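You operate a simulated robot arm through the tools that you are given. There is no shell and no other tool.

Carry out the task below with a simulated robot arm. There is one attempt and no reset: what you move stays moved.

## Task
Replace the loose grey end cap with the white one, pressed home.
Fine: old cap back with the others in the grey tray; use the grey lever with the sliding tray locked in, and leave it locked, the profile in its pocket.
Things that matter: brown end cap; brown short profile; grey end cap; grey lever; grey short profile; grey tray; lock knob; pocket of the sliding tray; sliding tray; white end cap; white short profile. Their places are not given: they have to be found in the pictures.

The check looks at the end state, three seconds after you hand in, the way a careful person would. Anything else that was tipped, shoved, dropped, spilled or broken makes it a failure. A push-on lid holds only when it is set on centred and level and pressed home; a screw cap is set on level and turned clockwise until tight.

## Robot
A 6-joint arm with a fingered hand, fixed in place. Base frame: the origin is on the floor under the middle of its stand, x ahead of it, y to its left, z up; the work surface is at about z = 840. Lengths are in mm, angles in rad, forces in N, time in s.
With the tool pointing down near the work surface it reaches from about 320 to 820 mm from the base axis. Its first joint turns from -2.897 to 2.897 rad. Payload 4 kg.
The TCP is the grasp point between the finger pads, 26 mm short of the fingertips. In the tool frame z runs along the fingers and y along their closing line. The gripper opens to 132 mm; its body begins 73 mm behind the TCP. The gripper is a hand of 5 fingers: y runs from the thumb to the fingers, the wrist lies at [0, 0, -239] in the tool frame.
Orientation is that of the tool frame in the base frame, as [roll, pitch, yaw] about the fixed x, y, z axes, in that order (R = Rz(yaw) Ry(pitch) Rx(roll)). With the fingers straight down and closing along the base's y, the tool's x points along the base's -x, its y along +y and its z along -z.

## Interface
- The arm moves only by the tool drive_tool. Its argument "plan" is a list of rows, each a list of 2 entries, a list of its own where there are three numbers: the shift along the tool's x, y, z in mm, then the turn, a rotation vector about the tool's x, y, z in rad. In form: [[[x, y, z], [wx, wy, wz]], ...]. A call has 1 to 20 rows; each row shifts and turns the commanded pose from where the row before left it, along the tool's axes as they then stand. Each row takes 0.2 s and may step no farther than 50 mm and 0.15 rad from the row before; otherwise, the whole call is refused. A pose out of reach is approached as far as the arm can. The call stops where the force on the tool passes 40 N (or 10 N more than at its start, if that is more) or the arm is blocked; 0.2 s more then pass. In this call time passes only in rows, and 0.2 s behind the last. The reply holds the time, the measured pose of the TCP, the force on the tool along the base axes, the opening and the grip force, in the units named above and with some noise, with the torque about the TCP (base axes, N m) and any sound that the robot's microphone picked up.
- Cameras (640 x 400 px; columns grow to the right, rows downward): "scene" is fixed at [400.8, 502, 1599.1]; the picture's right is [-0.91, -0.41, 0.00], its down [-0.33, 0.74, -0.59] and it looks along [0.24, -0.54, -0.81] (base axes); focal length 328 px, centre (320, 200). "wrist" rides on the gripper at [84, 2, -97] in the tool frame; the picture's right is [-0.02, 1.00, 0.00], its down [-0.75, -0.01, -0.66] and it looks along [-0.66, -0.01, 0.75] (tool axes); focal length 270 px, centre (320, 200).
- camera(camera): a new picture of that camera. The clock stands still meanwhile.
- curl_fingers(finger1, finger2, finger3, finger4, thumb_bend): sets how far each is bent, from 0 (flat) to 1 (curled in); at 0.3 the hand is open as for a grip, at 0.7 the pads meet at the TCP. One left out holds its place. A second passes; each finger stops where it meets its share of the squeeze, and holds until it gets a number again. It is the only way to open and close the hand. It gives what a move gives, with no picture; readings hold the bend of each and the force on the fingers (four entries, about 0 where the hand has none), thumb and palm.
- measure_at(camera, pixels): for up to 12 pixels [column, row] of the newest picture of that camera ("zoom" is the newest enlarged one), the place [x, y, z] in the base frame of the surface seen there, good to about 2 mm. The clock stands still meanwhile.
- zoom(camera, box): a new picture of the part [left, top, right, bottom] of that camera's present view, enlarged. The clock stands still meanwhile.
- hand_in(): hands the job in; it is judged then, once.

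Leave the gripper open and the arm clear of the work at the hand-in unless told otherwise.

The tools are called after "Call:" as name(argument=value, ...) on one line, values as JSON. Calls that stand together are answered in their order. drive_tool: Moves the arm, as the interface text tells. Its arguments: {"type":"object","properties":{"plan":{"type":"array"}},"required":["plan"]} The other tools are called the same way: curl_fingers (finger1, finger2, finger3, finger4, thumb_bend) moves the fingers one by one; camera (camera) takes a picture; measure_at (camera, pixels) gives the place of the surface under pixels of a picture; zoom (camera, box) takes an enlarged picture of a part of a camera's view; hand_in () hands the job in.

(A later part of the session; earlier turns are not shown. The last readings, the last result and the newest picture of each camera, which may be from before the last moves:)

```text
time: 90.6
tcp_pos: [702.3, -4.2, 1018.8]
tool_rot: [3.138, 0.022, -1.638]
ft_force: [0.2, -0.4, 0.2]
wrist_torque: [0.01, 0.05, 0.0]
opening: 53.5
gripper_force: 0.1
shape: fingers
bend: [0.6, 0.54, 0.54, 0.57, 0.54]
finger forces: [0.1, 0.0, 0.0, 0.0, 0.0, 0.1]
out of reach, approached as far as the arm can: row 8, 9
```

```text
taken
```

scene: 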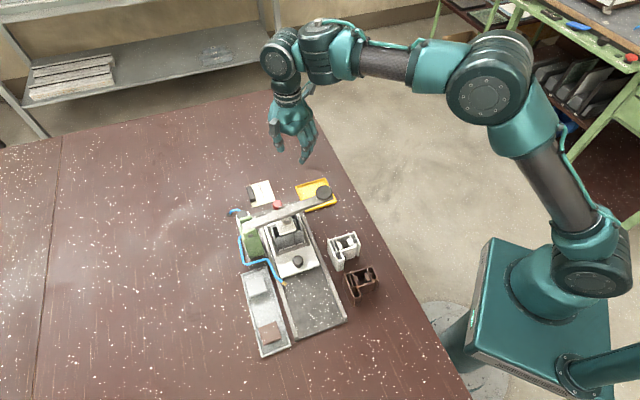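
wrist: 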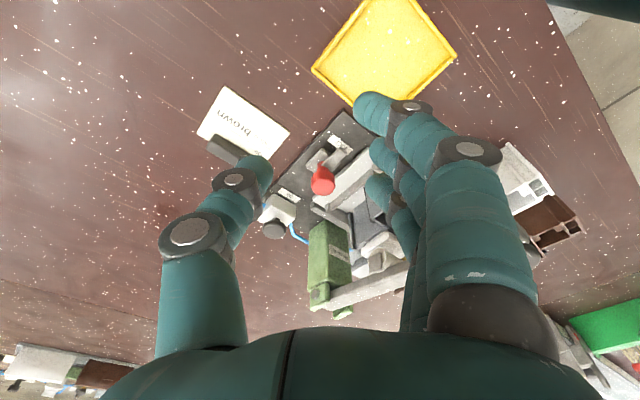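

Now I zoom on the lock and the tray's front edge, in both views.

Call:
zoom(camera="wrist", box=[270, 110, 390, 220])

Call:
zoom(camera="scene", box=[240, 185, 340, 275])

```text
3.64 times, centred on (330, 165) of wrist
```

zoom: 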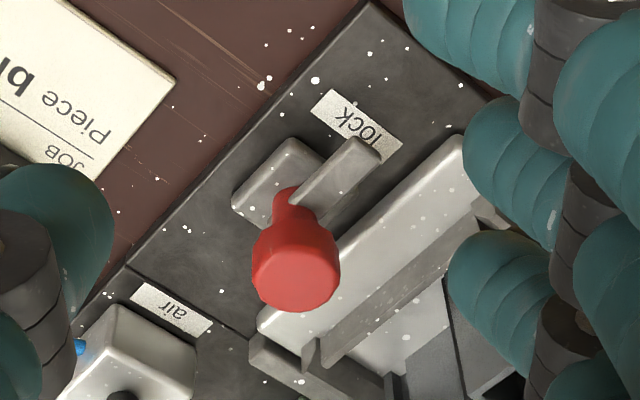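

```text
4.44 times, centred on (290, 230) of scene
```

zoom: 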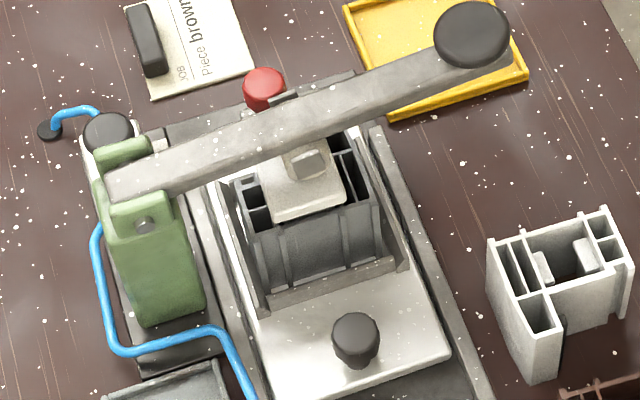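

The tray's front edge is now right beside the lock; the tongue still points sideways (unlocked). I measure the tongue, the knob and tray front edge.

Call:
zoom(camera="wrist", box=[295, 130, 365, 195])

```text
6.15 times, centred on (330, 162) of wrist
```

zoom: 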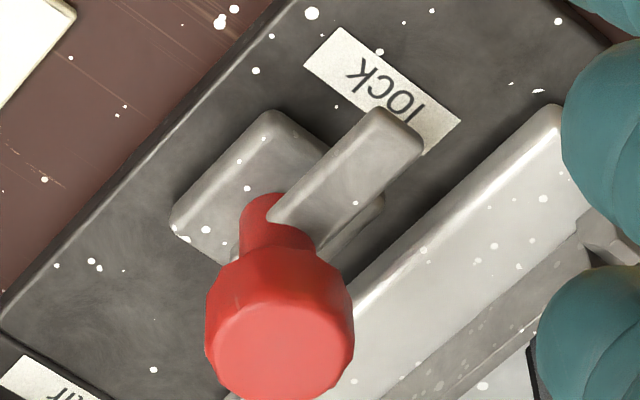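

Call:
measure_at(camera="zoom", pixels=[[400, 140], [330, 200], [370, 150], [270, 130], [205, 210], [285, 345], [260, 215], [380, 215], [430, 260], [545, 140], [470, 200], [340, 260]])

Call:
measure_at(camera="zoom", pixels=[[500, 290], [415, 118], [290, 215], [345, 115], [285, 290], [240, 345], [330, 345], [285, 385], [350, 330], [560, 230], [395, 350], [380, 290]])

```text
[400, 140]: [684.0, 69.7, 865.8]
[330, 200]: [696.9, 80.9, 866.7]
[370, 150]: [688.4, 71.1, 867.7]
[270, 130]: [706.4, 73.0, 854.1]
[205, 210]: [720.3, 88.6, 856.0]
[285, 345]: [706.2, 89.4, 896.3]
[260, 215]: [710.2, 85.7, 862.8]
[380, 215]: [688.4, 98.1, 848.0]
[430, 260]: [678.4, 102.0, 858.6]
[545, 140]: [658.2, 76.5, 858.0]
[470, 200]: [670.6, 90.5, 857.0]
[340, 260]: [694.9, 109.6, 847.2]
```

```text
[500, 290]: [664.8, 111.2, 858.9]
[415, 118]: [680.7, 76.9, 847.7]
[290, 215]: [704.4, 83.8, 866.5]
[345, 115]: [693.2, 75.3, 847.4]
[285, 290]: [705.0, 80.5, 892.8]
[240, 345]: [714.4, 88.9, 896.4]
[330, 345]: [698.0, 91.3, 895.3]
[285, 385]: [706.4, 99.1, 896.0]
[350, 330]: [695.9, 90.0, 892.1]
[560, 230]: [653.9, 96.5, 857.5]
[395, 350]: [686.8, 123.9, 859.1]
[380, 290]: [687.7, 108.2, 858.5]
```

Knob head centre ≈(706.2,89.8), z 870–896; tongue (top 866.5) reaches ~33 mm from the axis; tray front edge is 24 mm from the axis – so turning the tongue 90° clockwise (seen from above) swings it over the tray. I'll grip the knob from above with the hand and turn it. First raise a bit and rotate the hand to yaw ≈160°.

Call:
drive_tool(plan=[[[0, 0, -40], [0, 0, 0]], [[0, 0, 0], [0, 0, 0.1425]], [[0, 0, 0], [0, 0, 0.1425]], [[0, 0, 0], [0, 0, 0.1425]], [[0, 0, 0], [0, 0, 0.1425]], [[0, 0, 0], [0, 0, 0.1425]], [[0, 0, 0], [0, 0, 0.1425]], [[0, 0, 0], [0, 0, 0.1425]], [[0, 0, 0], [0, 0, 0.1425]], [[0, 0, 0], [0, 0, 0.1425]], [[0, 0, 0], [0, 0, 0.1425]], [[0, 0, 0], [0, 0, 0.1425]], [[0, 0, 0], [0, 0, 0.1425]], [[0, 0, 0], [0, 0, 0.1425]], [[0, 0, 0], [0, 0, 0]]])

```text
time: 93.8
tcp_pos: [705.5, -2.4, 1060.0]
tool_rot: [-3.141, -0.002, 2.798]
ft_force: [-0.6, -0.1, 0.6]
wrist_torque: [-0.01, 0.02, 0.0]
opening: 53.5
gripper_force: 0.0
shape: fingers
bend: [0.6, 0.54, 0.54, 0.57, 0.54]
finger forces: [0.0, 0.0, 0.1, 0.0, 0.0, 0.0]
```

Call:
drive_tool(plan=[[[14.5, 43.5, 0], [0, 0, 0]], [[14.4, 43.5, 0], [0, 0, 0]], [[0, 0, 40], [0, 0, 0]], [[0, 0, 40], [0, 0, 0]], [[0, 0, 0], [0, 0, 0]]])

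Call:
camera(camera="wrist")

Call:
zoom(camera="wrist", box=[240, 80, 400, 220])

Call:
zoom(camera="scene", box=[230, 150, 350, 240])

```text
time: 95.0
tcp_pos: [707.1, 90.0, 977.1]
tool_rot: [3.141, 0.0, 2.799]
ft_force: [-0.2, 0.0, 0.9]
wrist_torque: [0.01, -0.03, -0.02]
opening: 53.0
gripper_force: 0.1
shape: fingers
bend: [0.6, 0.54, 0.54, 0.57, 0.54]
finger forces: [0.1, 0.0, 0.0, 0.0, 0.0, 0.0]
```

```text
taken
```

wrist: 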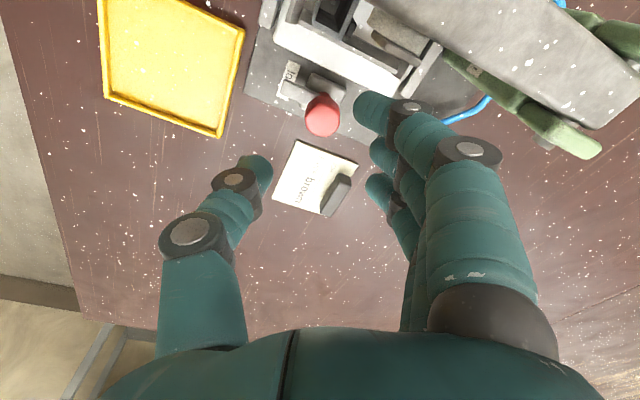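

```text
2.86 times, centred on (320, 150) of wrist
```

zoom: 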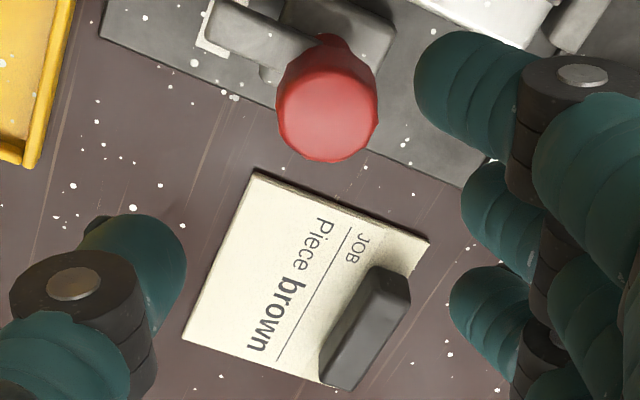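

```text
4.44 times, centred on (290, 195) of scene
```

zoom: 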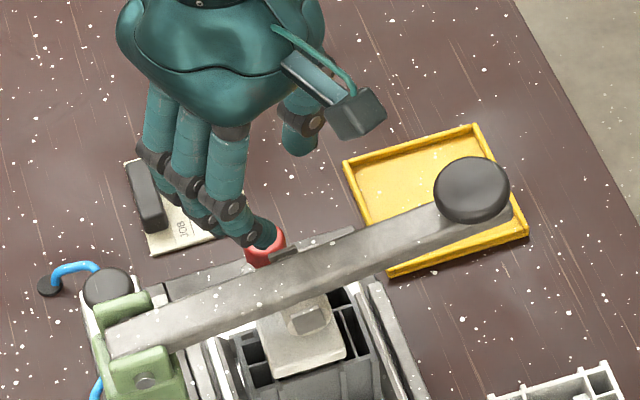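

I measure the knob's top from here for alignment.

Call:
measure_at(camera="zoom", pixels=[[325, 115], [285, 110], [368, 110], [325, 152], [325, 75], [325, 55], [250, 20], [210, 10], [350, 20], [300, 90]])

```text
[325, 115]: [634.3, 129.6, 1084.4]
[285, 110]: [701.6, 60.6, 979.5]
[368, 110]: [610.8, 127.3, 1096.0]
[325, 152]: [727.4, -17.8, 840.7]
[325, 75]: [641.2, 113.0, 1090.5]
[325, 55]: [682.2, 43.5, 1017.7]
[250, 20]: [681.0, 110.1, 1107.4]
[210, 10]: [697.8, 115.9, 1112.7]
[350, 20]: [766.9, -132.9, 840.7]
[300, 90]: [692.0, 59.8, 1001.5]
```

That read the scene zoom; I retake the wrist zoom and measure again.

Call:
zoom(camera="wrist", box=[260, 60, 380, 160])

```text
4.00 times, centred on (320, 110) of wrist
```

zoom: 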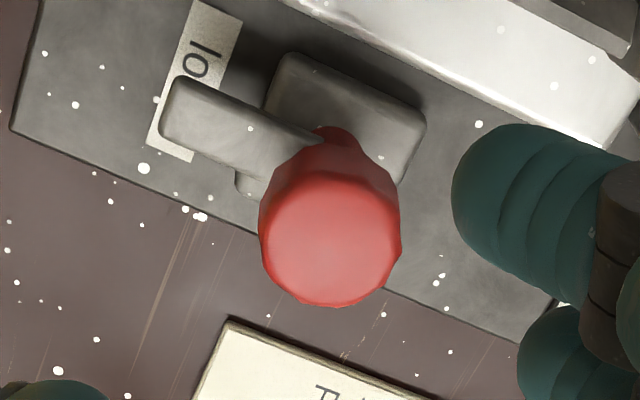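

Call:
measure_at(camera="zoom", pixels=[[330, 240], [272, 235], [392, 235], [330, 295], [330, 190], [330, 155], [190, 105], [280, 140], [350, 85], [235, 185], [330, 135], [450, 60]])

```text
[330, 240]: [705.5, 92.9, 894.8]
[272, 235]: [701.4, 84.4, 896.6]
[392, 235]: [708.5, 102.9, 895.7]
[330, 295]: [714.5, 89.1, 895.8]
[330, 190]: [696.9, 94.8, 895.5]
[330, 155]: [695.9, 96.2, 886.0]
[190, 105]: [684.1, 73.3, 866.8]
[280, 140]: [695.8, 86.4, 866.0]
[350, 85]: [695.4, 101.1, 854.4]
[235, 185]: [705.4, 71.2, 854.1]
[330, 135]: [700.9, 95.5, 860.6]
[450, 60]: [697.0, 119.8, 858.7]
```

Knob is at tool (2.5,2.1). I correct by (1.0,1.8), rotate to yaw ≈150°, and descend to z≈908 in steps (the camera box passes above the lever with some clearance).

Call:
drive_tool(plan=[[[1.0, 1.8, 0], [0, 0, 0.09]], [[0, 0, 0], [0, 0, 0.09]], [[0, 0, 25], [0, 0, 0]], [[0, 0, 20], [0, 0, 0]], [[0, 0, 0], [0, 0, 0]]])

Call:
camera(camera="wrist")

Call:
zoom(camera="scene", box=[230, 150, 350, 240])

```text
time: 96.2
tcp_pos: [704.8, 91.5, 933.8]
tool_rot: [3.141, 0.0, 2.618]
ft_force: [0.1, 0.2, -0.4]
wrist_torque: [0.01, 0.0, 0.01]
opening: 53.2
gripper_force: 0.0
shape: fingers
bend: [0.6, 0.54, 0.54, 0.57, 0.54]
finger forces: [0.0, 0.0, 0.0, 0.1, 0.0, 0.0]
```

```text
taken
```

wrist: 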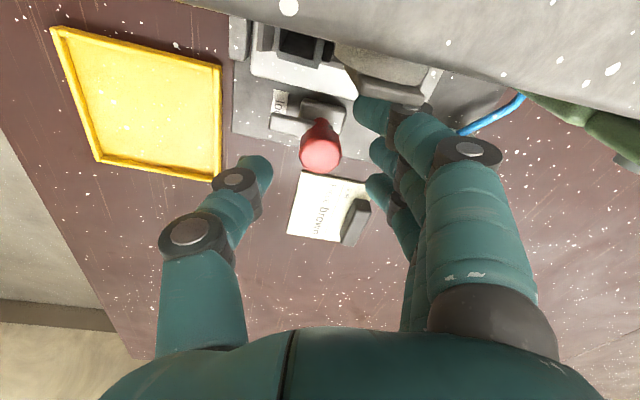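

```text
4.44 times, centred on (290, 195) of scene
```

zoom: 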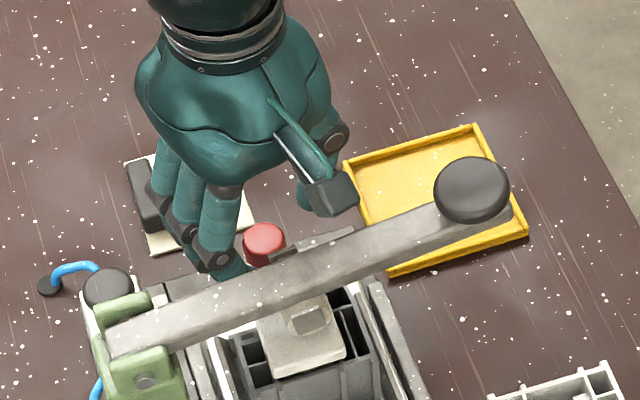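

Well aligned (knob top seen at ≈(320,151), predicted (319,152)). I descend the remaining 26 mm.

Call:
drive_tool(plan=[[[0, 0, 10], [0, 0, 0]], [[0, 0, 8], [0, 0, 0]], [[0, 0, 8], [0, 0, 0]], [[0, 0, 0], [0, 0, 0]]])

Call:
zoom(camera="wrist", box=[220, 60, 440, 240])

```text
time: 97.2
tcp_pos: [705.9, 91.5, 908.0]
tool_rot: [-3.141, 0.0, 2.619]
ft_force: [0.0, -0.2, -0.1]
wrist_torque: [0.01, 0.0, -0.01]
opening: 53.4
gripper_force: 0.0
shape: fingers
bend: [0.6, 0.54, 0.54, 0.57, 0.54]
finger forces: [0.0, 0.0, 0.1, 0.0, 0.0, 0.0]
```

```text
2.22 times, centred on (330, 150) of wrist
```

zoom: 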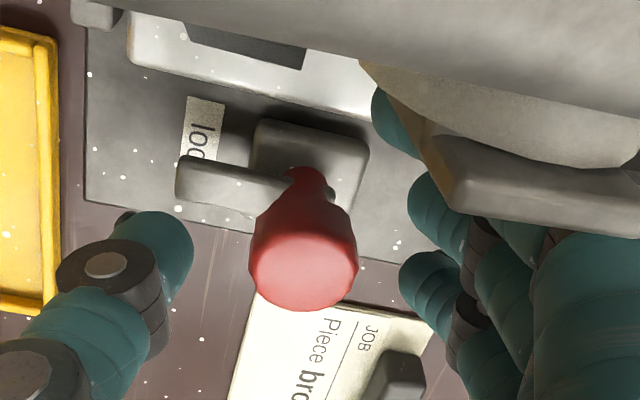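

No contact with the lever. I close thumb, finger2 and finger3 on the red knob.

Call:
curl_fingers(finger2=0.72, finger3=0.72, thumb_bend=0.72)

Call:
zoom(camera="wrist", box=[220, 60, 440, 240])

```text
time: 98.2
tcp_pos: [706.5, 92.0, 907.9]
tool_rot: [-3.141, 0.001, 2.622]
ft_force: [0.7, 1.1, -7.1]
wrist_torque: [-0.01, -0.06, -0.02]
opening: 39.9
gripper_force: 11.0
shape: fingers
bend: [0.6, 0.67, 0.67, 0.57, 0.67]
finger forces: [0.0, 5.8, 5.8, 0.1, 9.9, 0.0]
```

```text
2.22 times, centred on (330, 150) of wrist
```

zoom: 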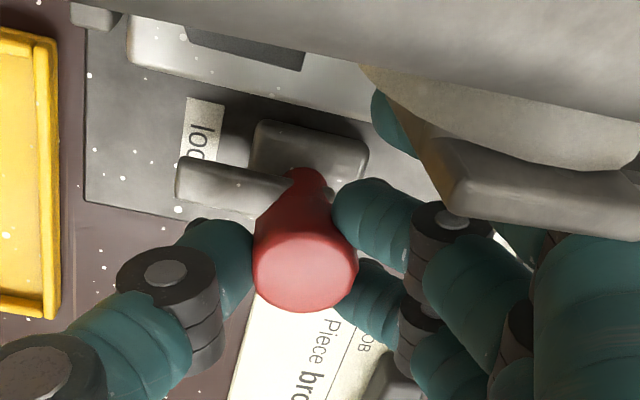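

Firm hold on the knob. I turn clockwise seen from above (tool +z) by 0.3 rad in small rows and read the torque.

Call:
drive_tool(plan=[[[0, 0, 0.5], [0, 0, 0.05]], [[0, -0.1, 0], [0, 0, 0.08]], [[0, -0.1, 0], [0, 0, 0.08]], [[0, -0.1, 0], [0, 0, 0.09]], [[0, 0, 0], [0, 0, 0]]])

Call:
zoom(camera="wrist", box=[220, 60, 440, 240])

```text
time: 99.4
tcp_pos: [706.9, 90.2, 907.6]
tool_rot: [3.141, -0.001, 2.32]
ft_force: [0.8, 5.1, -4.7]
wrist_torque: [0.12, 0.03, 0.0]
opening: 39.5
gripper_force: 10.8
shape: fingers
bend: [0.6, 0.67, 0.67, 0.57, 0.67]
finger forces: [0.1, 7.2, 5.2, 0.1, 8.9, 0.0]
```

```text
2.22 times, centred on (330, 150) of wrist
```

zoom: 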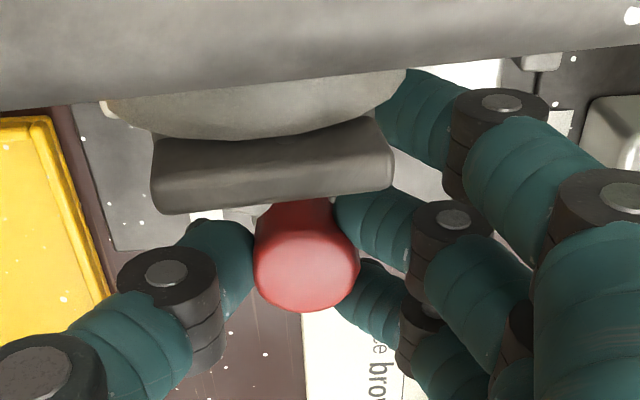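

Torque is near zero; I check in the scene picture whether the tongue turned with it.

Call:
zoom(camera="scene", box=[260, 180, 330, 230])

Call:
camera(camera="wrist")

```text
8.00 times, centred on (295, 205) of scene
```

zoom: 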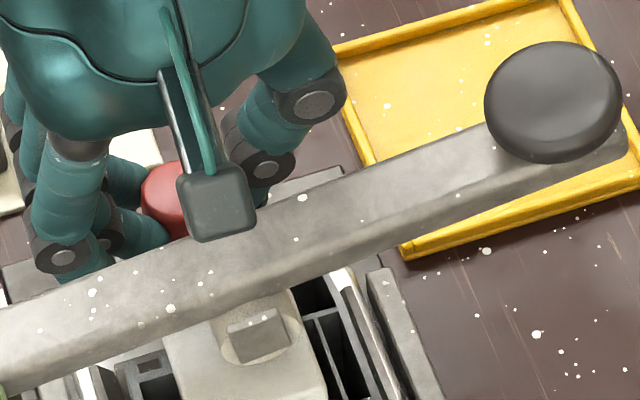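

```text
taken
```

wrist: 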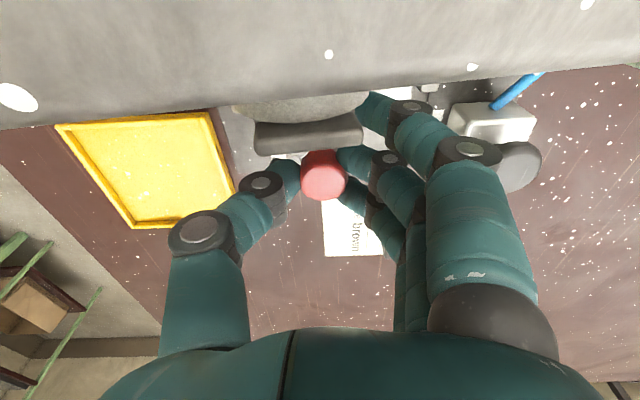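

The tongue is hidden here. I continue turning another 0.6 rad in small rows, watching torque and forces.

Call:
drive_tool(plan=[[[0, -0.15, 0], [0, 0, 0.1]], [[0, -0.15, 0], [0, 0, 0.1]], [[0, -0.15, 0], [0, 0, 0.1]], [[0, -0.15, 0], [0, 0, 0.1]], [[0, -0.15, 0], [0, 0, 0.1]], [[0, -0.15, 0], [0, 0, 0.1]], [[0, 0, 0], [0, 0, 0]]])

Call:
camera(camera="wrist")

Call:
zoom(camera="wrist", box=[220, 60, 440, 240])

Call:
zoom(camera="scene", box=[260, 180, 330, 230])

```text
time: 101.0
tcp_pos: [705.5, 89.6, 908.2]
tool_rot: [-3.141, 0.0, 1.72]
ft_force: [1.5, 10.0, -7.8]
wrist_torque: [0.21, -0.03, 0.04]
opening: 39.1
gripper_force: 10.3
shape: fingers
bend: [0.6, 0.67, 0.68, 0.57, 0.67]
finger forces: [0.0, 9.5, 4.2, 0.0, 7.2, 0.0]
```

```text
taken
```

wrist: 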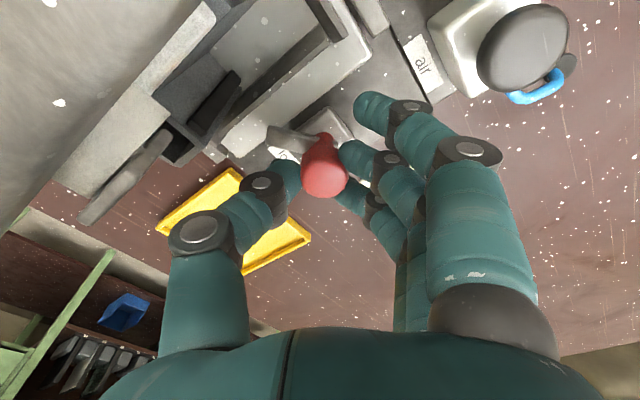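

```text
2.22 times, centred on (330, 150) of wrist
```

zoom: 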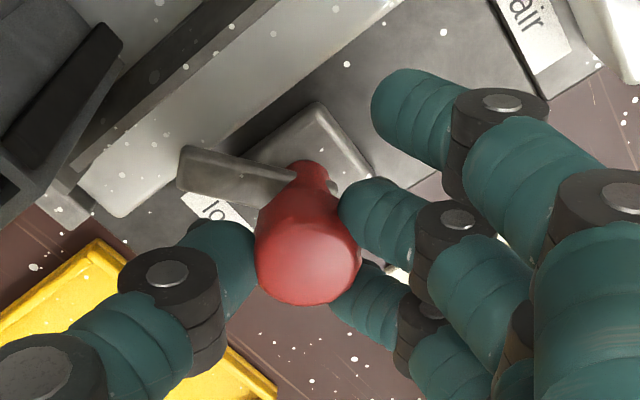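

```text
8.00 times, centred on (295, 205) of scene
```

zoom: 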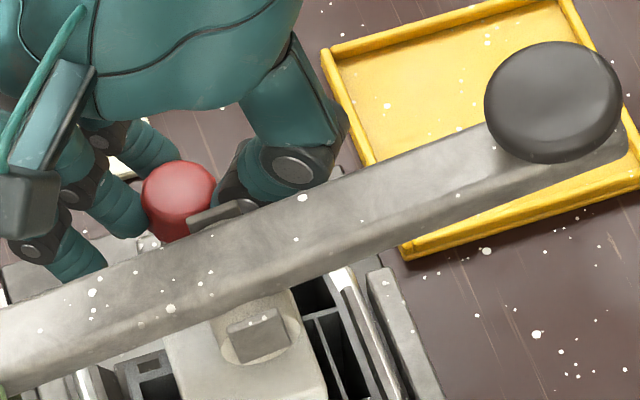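

The tongue turned with the hand (same position in the hand's view) – it works. There's ~10 N sideways load in +y, so I shift 1 mm in tool +x and turn the remaining ~0.65 rad.

Call:
drive_tool(plan=[[[1, 0, 0], [0, 0, 0]], [[0, 0, 0], [0, 0, 0.1]], [[0, 0, 0], [0, 0, 0.1]], [[0, 0, 0], [0, 0, 0.1]], [[0, 0, 0], [0, 0, 0.1]], [[0, 0, 0], [0, 0, 0]]])

Call:
camera(camera="wrist")

Call:
zoom(camera="wrist", box=[220, 60, 440, 240])

```text
time: 102.4
tcp_pos: [704.5, 90.2, 908.2]
tool_rot: [-3.141, 0.001, 1.319]
ft_force: [-0.1, 4.2, -4.3]
wrist_torque: [0.08, 0.06, 0.03]
opening: 39.7
gripper_force: 11.0
shape: fingers
bend: [0.6, 0.67, 0.69, 0.57, 0.67]
finger forces: [0.0, 6.9, 5.0, 0.0, 10.8, 0.0]
```

```text
taken
```

wrist: 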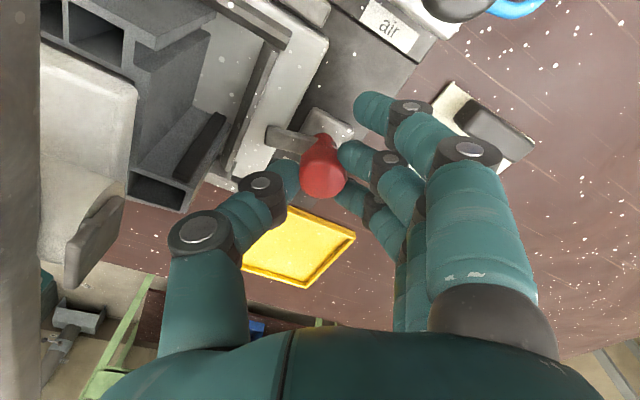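

```text
2.22 times, centred on (330, 150) of wrist
```

zoom: 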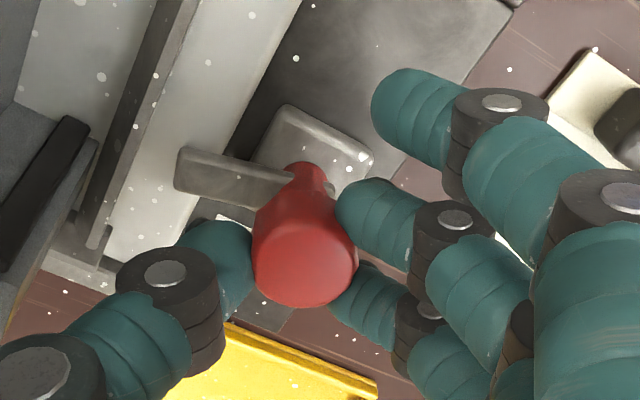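

The tongue is now over the tray's front edge, ~74° turned. I turn the rest, 0.27 rad, then a little more to feel the stop.

Call:
drive_tool(plan=[[[0.4, 0, 0], [0, 0, 0.09]], [[0, 0, 0], [0, 0, 0.09]], [[0, 0, 0], [0, 0, 0.09]], [[0, 0, 0], [0, 0, 0]]])

Call:
camera(camera="wrist")

Call:
zoom(camera="wrist", box=[220, 60, 440, 240])

```text
time: 103.4
tcp_pos: [707.0, 91.3, 908.4]
tool_rot: [-3.14, 0.0, 1.048]
ft_force: [-2.5, -0.2, -2.1]
wrist_torque: [0.02, 0.08, 0.07]
opening: 39.8
gripper_force: 12.1
shape: fingers
bend: [0.6, 0.67, 0.69, 0.57, 0.67]
finger forces: [0.0, 6.6, 5.4, 0.0, 12.2, 0.0]
```

```text
taken
```

wrist: 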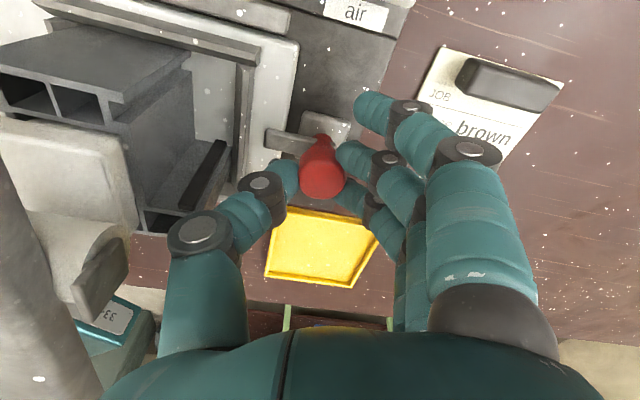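

```text
2.22 times, centred on (330, 150) of wrist
```

zoom: 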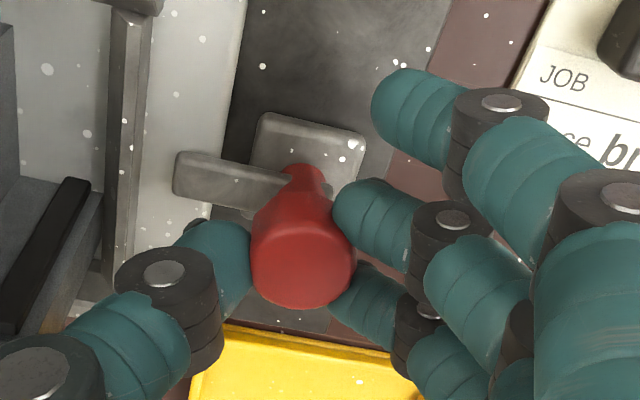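

Turned 90°; tongue is perpendicular over the tray. I try a small extra 0.08 rad to feel whether it's at its stop.

Call:
drive_tool(plan=[[[0, 0, 0], [0, 0, 0.08]], [[0, 0, 0], [0, 0, 0]]])

Call:
camera(camera="wrist")

Call:
zoom(camera="wrist", box=[220, 60, 440, 240])

```text
time: 104.0
tcp_pos: [705.7, 92.6, 907.6]
tool_rot: [-3.141, 0.001, 0.97]
ft_force: [0.4, 1.5, -1.2]
wrist_torque: [0.01, 0.04, 0.17]
opening: 40.2
gripper_force: 12.1
shape: fingers
bend: [0.6, 0.68, 0.69, 0.57, 0.67]
finger forces: [0.0, 8.7, 5.1, 0.1, 10.7, 0.0]
```

```text
taken
```

wrist: 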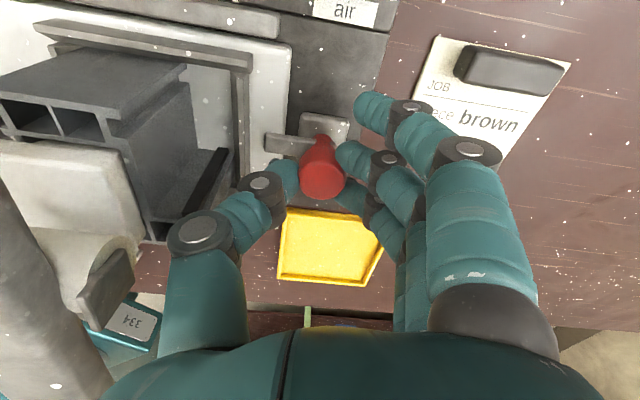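

```text
2.22 times, centred on (330, 150) of wrist
```

zoom: 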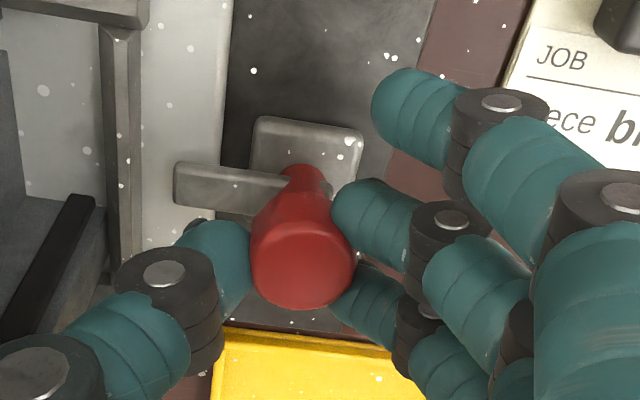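

Torque rises to 0.17 N·m and the tongue no longer follows: it's at its end stop, locked. I open the fingers and lift straight up.

Call:
curl_fingers(finger2=0.55, finger3=0.55, thumb_bend=0.55)

Call:
drive_tool(plan=[[[0, 0, -10], [0, 0, 0]], [[0, 0, -20], [0, 0, 0]], [[0, 0, -30], [0, 0, 0]], [[0, 0, -40], [0, 0, 0]], [[0, 0, -40], [0, 0, 0]], [[0, 0, 0], [0, 0, 0]]])

Call:
camera(camera="wrist")

Call:
zoom(camera="wrist", box=[250, 40, 390, 140])

```text
time: 105.0
tcp_pos: [706.4, 92.0, 908.6]
tool_rot: [-3.141, 0.001, 0.97]
ft_force: [0.4, -0.8, 0.1]
wrist_torque: [0.03, -0.02, 0.01]
opening: 51.6
gripper_force: 0.1
shape: fingers
bend: [0.6, 0.55, 0.55, 0.57, 0.55]
finger forces: [0.0, 0.0, 0.0, 0.1, 0.3, 0.1]
```

```text
time: 106.4
tcp_pos: [704.4, 92.2, 1047.7]
tool_rot: [-3.141, 0.0, 0.97]
ft_force: [0.2, 0.2, -0.8]
wrist_torque: [0.01, -0.02, -0.02]
opening: 51.7
gripper_force: 0.0
shape: fingers
bend: [0.6, 0.55, 0.55, 0.57, 0.55]
finger forces: [0.1, 0.0, 0.0, 0.1, 0.0, 0.0]
```

```text
taken
```

wrist: 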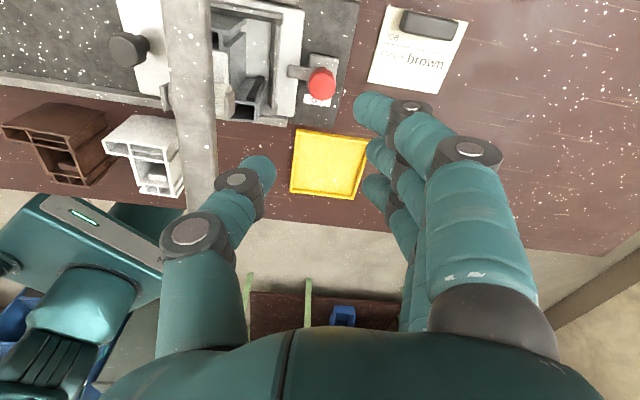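

```text
4.00 times, centred on (320, 90) of wrist
```

zoom: 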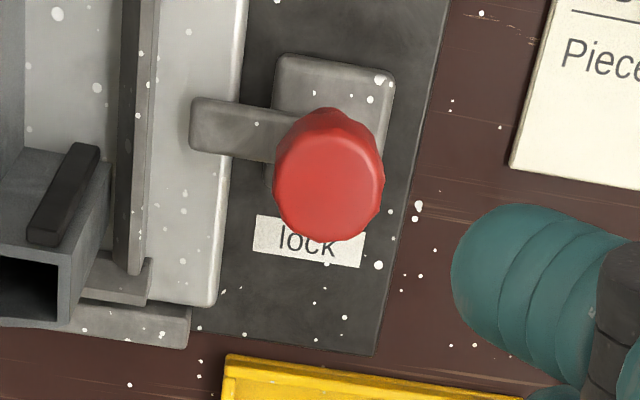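

The lock tongue now lies squarely over the tray's front – locked. Next, the lever: its black knob at about (579,85), top z≈1007. I raise, move above it and form a fist to press with, in free air first.

Call:
drive_tool(plan=[[[0, 0, -45], [0, 0, 0.09]], [[0, 0, -45], [0, 0, 0.095]], [[0, 0, 0], [0, 0, 0]]])

Call:
curl_fingers(finger1=1.0, finger2=1.0, finger3=1.0, finger4=1.0, thumb_bend=0.9)

Call:
camera(camera="wrist")

Call:
camera(camera="scene")

```text
time: 107.2
tcp_pos: [707.6, 91.5, 1136.9]
tool_rot: [3.142, 0.001, 0.782]
ft_force: [-0.3, 0.9, -0.4]
wrist_torque: [-0.05, -0.01, 0.03]
opening: 51.6
gripper_force: 0.2
shape: fingers
bend: [0.6, 0.55, 0.55, 0.57, 0.55]
finger forces: [0.0, 0.0, 0.0, 0.0, 0.0, 0.0]
```

```text
time: 108.2
tcp_pos: [707.2, 90.0, 1137.7]
tool_rot: [3.141, 0.001, 0.786]
ft_force: [-0.4, 0.5, -0.2]
wrist_torque: [-0.02, 0.04, -0.01]
opening: 41.2
gripper_force: 0.1
shape: fingers
bend: [1.0, 0.83, 0.83, 1.0, 0.81]
finger forces: [0.1, 0.0, 0.1, 0.0, 0.1, 0.0]
```

```text
taken
```

wrist: 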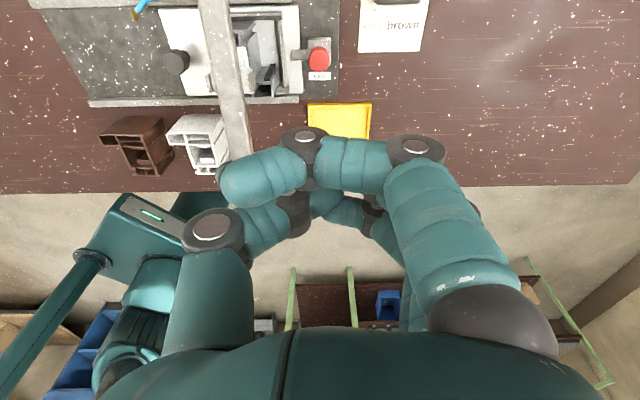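

```text
taken
```

scene: 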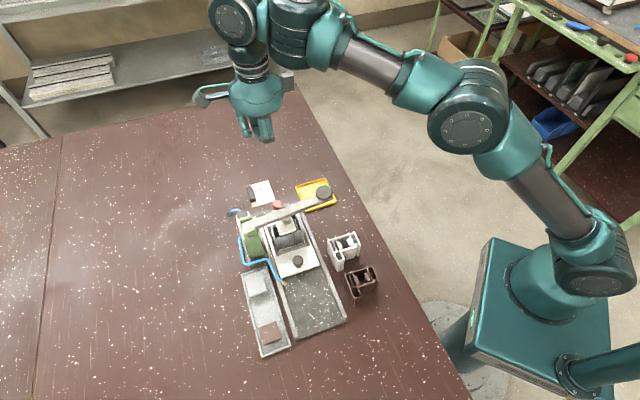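

I measure the fist's surface points to know its lowest height relative to the TCP.

Call:
measure_at(camera="wrist", pixels=[[310, 140], [345, 150], [345, 140], [270, 165], [310, 128], [235, 180], [413, 145], [340, 205], [300, 205], [255, 215], [210, 228], [365, 180]])

```text
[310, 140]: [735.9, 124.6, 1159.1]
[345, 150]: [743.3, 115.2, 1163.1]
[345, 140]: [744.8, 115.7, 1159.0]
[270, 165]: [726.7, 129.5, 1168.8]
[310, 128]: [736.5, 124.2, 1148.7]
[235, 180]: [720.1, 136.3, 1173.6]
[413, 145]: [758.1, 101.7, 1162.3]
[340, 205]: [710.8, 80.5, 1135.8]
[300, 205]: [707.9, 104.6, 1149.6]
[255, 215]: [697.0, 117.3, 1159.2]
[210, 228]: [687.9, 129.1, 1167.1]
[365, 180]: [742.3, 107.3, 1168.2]
```

Finger bar bottom ≈ TCP+10; the thumb blocks fingers 2/3. I'll put the thumb out (0.3) and close all four fingers fully to make a flat pressing bar. Also I measure the lever's black knob precisely in the scene view.

Call:
curl_fingers(thumb_bend=0.3)

Call:
curl_fingers(finger1=1.0, finger2=1.0, finger3=1.0, finger4=1.0)

Call:
camera(camera="wrist")

Call:
zoom(camera="scene", box=[295, 170, 351, 215])

```text
time: 109.2
tcp_pos: [707.5, 92.4, 1137.3]
tool_rot: [-3.141, -0.001, 0.786]
ft_force: [0.0, 1.2, 0.2]
wrist_torque: [0.0, -0.03, 0.0]
opening: 64.4
gripper_force: 0.0
shape: fingers
bend: [1.0, 1.0, 1.0, 1.0, 0.3]
finger forces: [0.1, 0.0, 0.0, 0.0, 0.0, 0.1]
```

```text
time: 110.2
tcp_pos: [707.2, 90.6, 1137.4]
tool_rot: [-3.141, 0.001, 0.783]
ft_force: [0.3, -0.3, 0.3]
wrist_torque: [-0.01, 0.0, 0.01]
opening: 64.8
gripper_force: 0.1
shape: fingers
bend: [1.0, 1.0, 1.0, 1.0, 0.3]
finger forces: [0.0, 0.0, 0.0, 0.0, 0.1, 0.0]
```

```text
taken
```

wrist: 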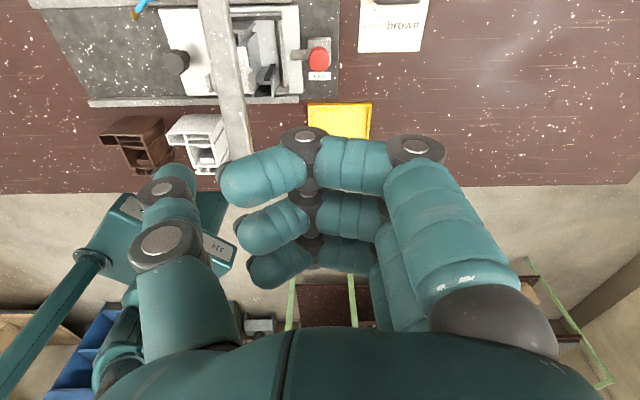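

```text
8.89 times, centred on (323, 192) of scene
```

zoom: 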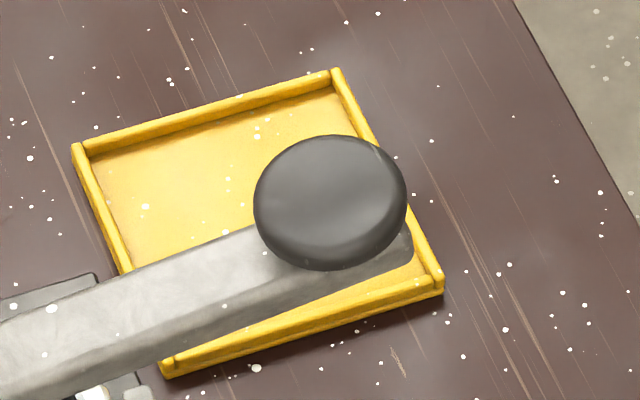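

Call:
measure_at(camera="zoom", pixels=[[330, 190], [262, 195], [398, 190], [330, 145], [330, 245], [330, 220], [230, 270], [395, 255], [150, 290], [180, 250], [60, 340], [130, 345]])

```text
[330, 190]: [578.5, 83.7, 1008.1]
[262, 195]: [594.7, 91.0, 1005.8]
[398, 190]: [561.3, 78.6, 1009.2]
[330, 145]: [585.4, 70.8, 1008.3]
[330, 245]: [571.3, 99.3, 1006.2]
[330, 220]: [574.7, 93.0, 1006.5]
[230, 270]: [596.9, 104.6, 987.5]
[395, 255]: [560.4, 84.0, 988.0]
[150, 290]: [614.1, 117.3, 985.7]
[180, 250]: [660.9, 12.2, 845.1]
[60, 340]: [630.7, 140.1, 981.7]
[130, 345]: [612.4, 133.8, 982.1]
```

Lever knob centre ≈(578.2,85), top 1007.5, Ø≈36. The fist's lowest points (knuckles) are at about TCP+9, y≈-4. I move over the knob and descend to TCP z≈1012, just above contact.

Call:
drive_tool(plan=[[[-32.4, -27.7, 0], [0, 0, 0]], [[-32.4, -27.7, 0], [0, 0, 0]], [[-32.3, -27.7, 0], [0, 0, 0]], [[0, 0, 42], [0, 0, 0]], [[0, 0, 42], [0, 0, 0]], [[0, 0, 38], [0, 0, 0]], [[0, 0, 0], [0, 0, 0]]])

Call:
camera(camera="wrist")

Call:
zoom(camera="scene", box=[250, 130, 400, 240])

```text
time: 111.8
tcp_pos: [577.7, 80.0, 1018.5]
tool_rot: [-3.141, 0.0, 0.785]
ft_force: [0.1, -0.2, 0.0]
wrist_torque: [0.02, -0.01, 0.0]
opening: 64.5
gripper_force: 0.1
shape: fingers
bend: [1.0, 1.0, 1.0, 1.0, 0.3]
finger forces: [0.0, 0.0, 0.1, 0.0, 0.0, 0.0]
```

```text
taken
```

wrist: 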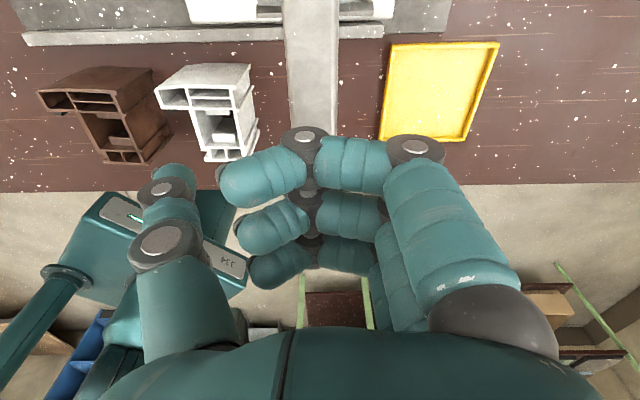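

```text
3.64 times, centred on (325, 185) of scene
```

zoom: 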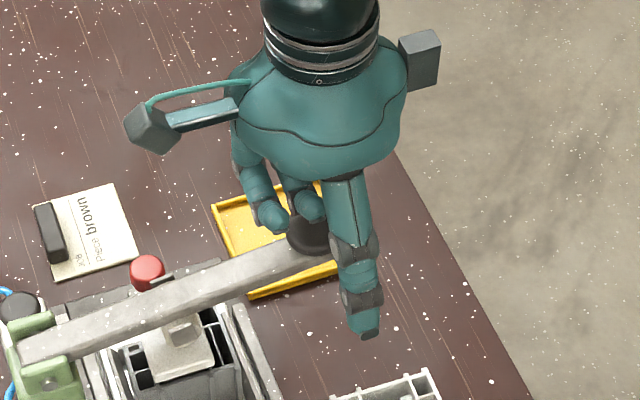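

The knuckle bar is right above the lever's knob. I lower in 3 mm steps until contact shows.

Call:
drive_tool(plan=[[[0, 0, 4], [0, 0, 0]], [[0, 0, 4], [0, 0, 0]], [[0, 0, 4], [0, 0, 0]], [[0, 0, 3], [0, 0, 0]], [[0, 0, 0], [0, 0, 0]]])

Call:
drive_tool(plan=[[[0, 0, 3], [0, 0, 0]], [[0, 0, 3], [0, 0, 0]], [[0, 0, 0], [0, 0, 0]]])

```text
time: 113.0
tcp_pos: [577.3, 81.1, 1001.3]
tool_rot: [-3.14, 0.0, 0.784]
ft_force: [-0.3, 0.0, 0.4]
wrist_torque: [0.01, -0.01, 0.0]
opening: 64.6
gripper_force: 0.0
shape: fingers
bend: [1.0, 1.0, 1.0, 1.0, 0.3]
finger forces: [0.1, 0.0, 0.0, 0.0, 0.0, 0.0]
```

```text
time: 113.8
tcp_pos: [578.6, 80.3, 996.1]
tool_rot: [3.14, -0.001, 0.785]
ft_force: [-0.1, -0.8, 1.1]
wrist_torque: [-0.02, 0.03, -0.03]
opening: 64.3
gripper_force: 1.0
shape: fingers
bend: [1.0, 1.0, 1.0, 1.0, 0.3]
finger forces: [0.0, 0.1, 0.9, 0.1, 0.0, 0.0]
```

First contact (finger3 ~0.9 N). I press down in 4 mm steps.

Call:
drive_tool(plan=[[[0, 0, 4], [0, 0, 0]], [[0, 0, 4], [0, 0, 0]], [[0, 0, 4], [0, 0, 0]], [[0, 0, 0], [0, 0, 0]]])

Call:
camera(camera="wrist")

Call:
zoom(camera="scene", box=[230, 150, 380, 260])

```text
time: 114.8
tcp_pos: [579.1, 82.1, 983.8]
tool_rot: [3.142, 0.0, 0.785]
ft_force: [-0.2, -0.9, 2.1]
wrist_torque: [0.01, -0.01, 0.02]
opening: 64.5
gripper_force: 0.7
shape: fingers
bend: [1.0, 1.0, 1.0, 1.0, 0.3]
finger forces: [0.1, 0.1, 1.2, 0.0, 0.1, 0.0]
```

```text
taken
```

wrist: 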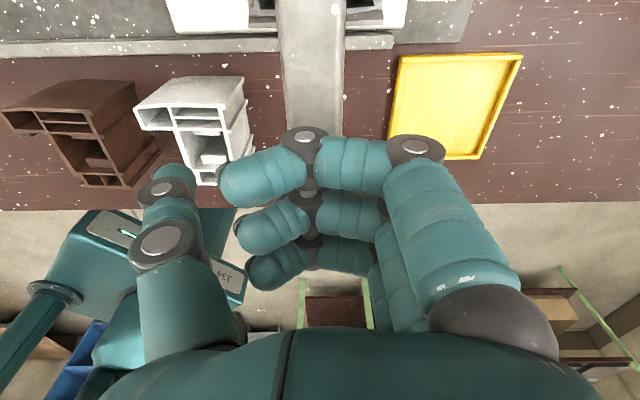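

```text
3.64 times, centred on (305, 205) of scene
```

zoom: 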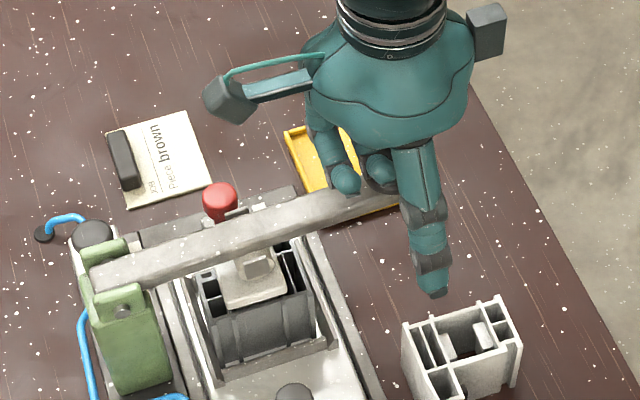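

The lever follows with ~2 N. I continue down; contact with the cap expected after ~11 mm more.

Call:
drive_tool(plan=[[[0, 0, 3], [0, 0, 0]], [[0, 0, 3], [0, 0, 0]], [[0, 0, 3], [0, 0, 0]], [[0, 0, 2], [0, 0, 0]], [[0, 0, 0], [0, 0, 0]]])

Call:
drive_tool(plan=[[[0, 0, 2], [0, 0, 0]], [[0, 0, 2], [0, 0, 0]], [[0, 0, 0], [0, 0, 0]]])

```text
time: 116.0
tcp_pos: [578.5, 81.8, 972.5]
tool_rot: [-3.141, 0.0, 0.786]
ft_force: [1.0, 0.3, 1.0]
wrist_torque: [0.02, 0.02, -0.01]
opening: 64.5
gripper_force: 0.8
shape: fingers
bend: [1.0, 1.0, 1.0, 1.0, 0.3]
finger forces: [0.0, 0.9, 0.7, 0.0, 0.0, 0.0]
```

```text
time: 116.8
tcp_pos: [578.4, 81.8, 968.5]
tool_rot: [-3.141, 0.001, 0.785]
ft_force: [-0.6, -0.3, 2.4]
wrist_torque: [-0.02, 0.0, 0.0]
opening: 64.3
gripper_force: 1.5
shape: fingers
bend: [1.0, 1.0, 1.0, 1.0, 0.3]
finger forces: [0.0, 1.8, 0.2, 0.0, 0.0, 0.1]
```

Before applying force I check the pad/cap from the scene camera.

Call:
zoom(camera="scene", box=[260, 190, 340, 250])

Call:
drive_tool(plan=[[[0, 0, 2], [0, 0, 0]], [[0, 0, 0], [0, 0, 0]]])

```text
6.67 times, centred on (300, 220) of scene
```

zoom: 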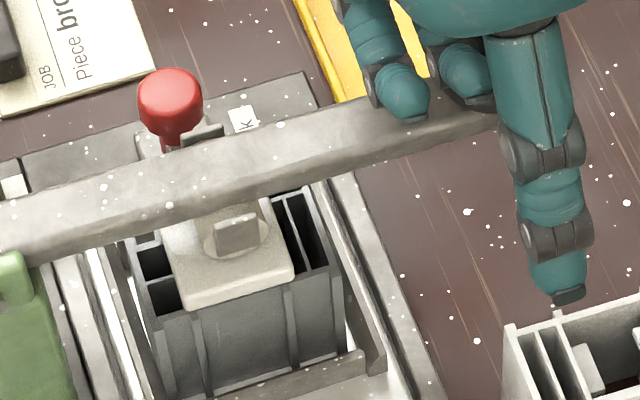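

```text
time: 117.4
tcp_pos: [578.4, 81.8, 966.2]
tool_rot: [-3.141, 0.0, 0.784]
ft_force: [-0.1, -0.5, 1.7]
wrist_torque: [0.04, 0.0, -0.03]
opening: 64.9
gripper_force: 0.9
shape: fingers
bend: [1.0, 1.0, 1.0, 1.0, 0.3]
finger forces: [0.1, 2.2, 0.0, 0.0, 0.0, 0.0]
```

Still light (~2 N). Continue 2 mm at a time.

Call:
drive_tool(plan=[[[0, 0, 2], [0, 0, 0]], [[0, 0, 2], [0, 0, 0]], [[0, 0, 0], [0, 0, 0]]])

Call:
drive_tool(plan=[[[0, 0, 2], [0, 0, 0]], [[0, 0, 2], [0, 0, 0]], [[0, 0, 0], [0, 0, 0]]])

Call:
zoom(camera="scene", box=[260, 190, 340, 250])

```text
time: 118.2
tcp_pos: [579.2, 81.9, 964.1]
tool_rot: [3.14, -0.001, 0.783]
ft_force: [2.7, -5.6, 18.2]
wrist_torque: [0.12, 0.12, 0.0]
opening: 64.6
gripper_force: 9.6
shape: fingers
bend: [1.0, 1.0, 1.0, 1.0, 0.3]
finger forces: [0.0, 10.6, 8.2, 0.0, 0.0, 0.1]
```

```text
time: 119.1
tcp_pos: [579.9, 80.0, 961.2]
tool_rot: [3.138, -0.005, 0.783]
ft_force: [-2.9, -3.1, 17.9]
wrist_torque: [0.11, 0.07, 0.05]
opening: 64.6
gripper_force: 8.3
shape: fingers
bend: [1.0, 1.0, 1.0, 1.0, 0.3]
finger forces: [0.0, 7.9, 9.8, 0.0, 0.0, 0.1]
stopped in row 3: the force on the tool passed its limit at 40 N (the readings are from after the stop); the commanded pose is now the measured one
```

```text
6.67 times, centred on (300, 220) of scene
```

zoom: 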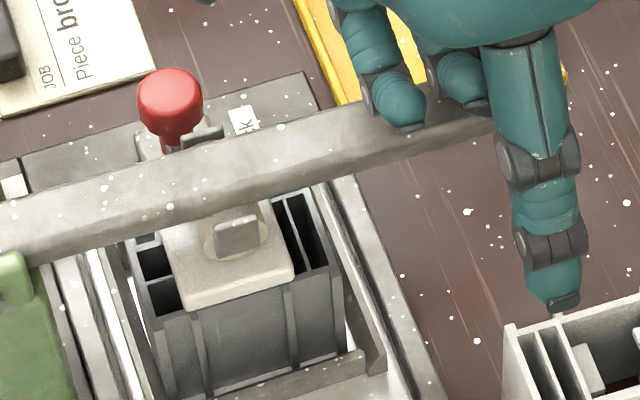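

The call stopped at 40 N (18 N remains). I measure the cap top to see how far it went.

Call:
measure_at(camera="zoom", pixels=[[200, 285], [280, 270], [230, 290], [180, 250], [155, 255], [300, 220], [215, 240], [240, 235], [350, 150], [400, 120], [480, 125], [150, 200]])

```text
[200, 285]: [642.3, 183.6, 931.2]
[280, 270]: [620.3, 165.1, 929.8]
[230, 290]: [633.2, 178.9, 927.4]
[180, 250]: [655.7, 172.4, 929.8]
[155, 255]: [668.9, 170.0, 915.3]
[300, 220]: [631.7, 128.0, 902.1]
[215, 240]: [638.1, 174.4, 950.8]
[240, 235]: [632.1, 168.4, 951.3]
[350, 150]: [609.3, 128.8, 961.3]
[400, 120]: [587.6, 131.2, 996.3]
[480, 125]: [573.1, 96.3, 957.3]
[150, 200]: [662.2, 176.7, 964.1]
```

Cap top is now ≈930 (was 934.5) – it has gone down ~4 mm; probably a bit more to go. I press further with 1 mm steps.

Call:
drive_tool(plan=[[[0, 0, 1], [0, 0, 0]], [[0, 0, 0], [0, 0, 0]]])

Call:
drive_tool(plan=[[[0, 0, 0.7], [0, 0, 0]], [[0, 0, 0], [0, 0, 0]]])

```text
time: 119.7
tcp_pos: [580.9, 82.3, 959.6]
tool_rot: [3.138, -0.005, 0.783]
ft_force: [-0.2, -10.3, 31.8]
wrist_torque: [0.31, 0.22, 0.09]
opening: 64.5
gripper_force: 15.9
shape: fingers
bend: [1.0, 1.0, 1.0, 1.0, 0.3]
finger forces: [0.1, 14.4, 17.5, 0.0, 0.1, 0.0]
```

```text
time: 120.3
tcp_pos: [579.9, 81.6, 960.4]
tool_rot: [3.137, -0.004, 0.784]
ft_force: [7.4, -10.6, 39.0]
wrist_torque: [0.36, 0.28, 0.04]
opening: 64.7
gripper_force: 19.5
shape: fingers
bend: [1.0, 1.0, 1.0, 1.0, 0.3]
finger forces: [0.0, 18.9, 19.9, 0.0, 0.1, 0.1]
```

39 N at the knob (≈80 N at the pad), and it no longer yields. I re-measure the cap and rim.

Call:
zoom(camera="scene", box=[270, 205, 320, 245])

```text
10.00 times, centred on (295, 225) of scene
```

zoom: 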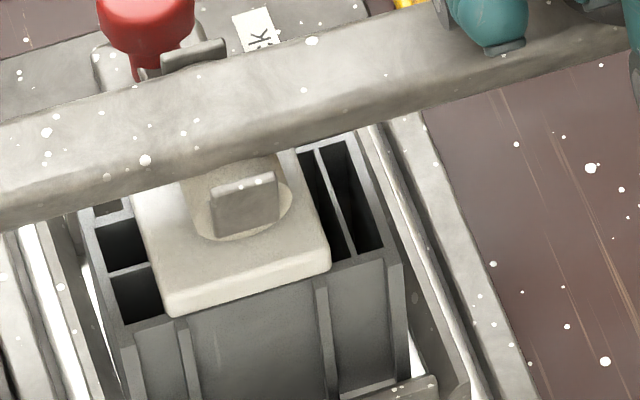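

Call:
measure_at(camera="zoom", pixels=[[185, 290], [250, 278], [315, 255], [160, 230], [305, 215], [150, 200], [230, 300], [340, 262], [130, 328], [108, 222], [345, 145], [250, 283]])

```text
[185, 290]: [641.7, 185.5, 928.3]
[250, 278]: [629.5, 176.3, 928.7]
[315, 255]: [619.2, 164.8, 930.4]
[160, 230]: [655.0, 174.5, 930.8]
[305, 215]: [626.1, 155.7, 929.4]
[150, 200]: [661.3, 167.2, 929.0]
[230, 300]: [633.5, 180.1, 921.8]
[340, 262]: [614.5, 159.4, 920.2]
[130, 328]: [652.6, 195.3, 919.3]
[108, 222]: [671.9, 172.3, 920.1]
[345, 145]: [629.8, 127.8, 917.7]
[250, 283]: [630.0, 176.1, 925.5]
```

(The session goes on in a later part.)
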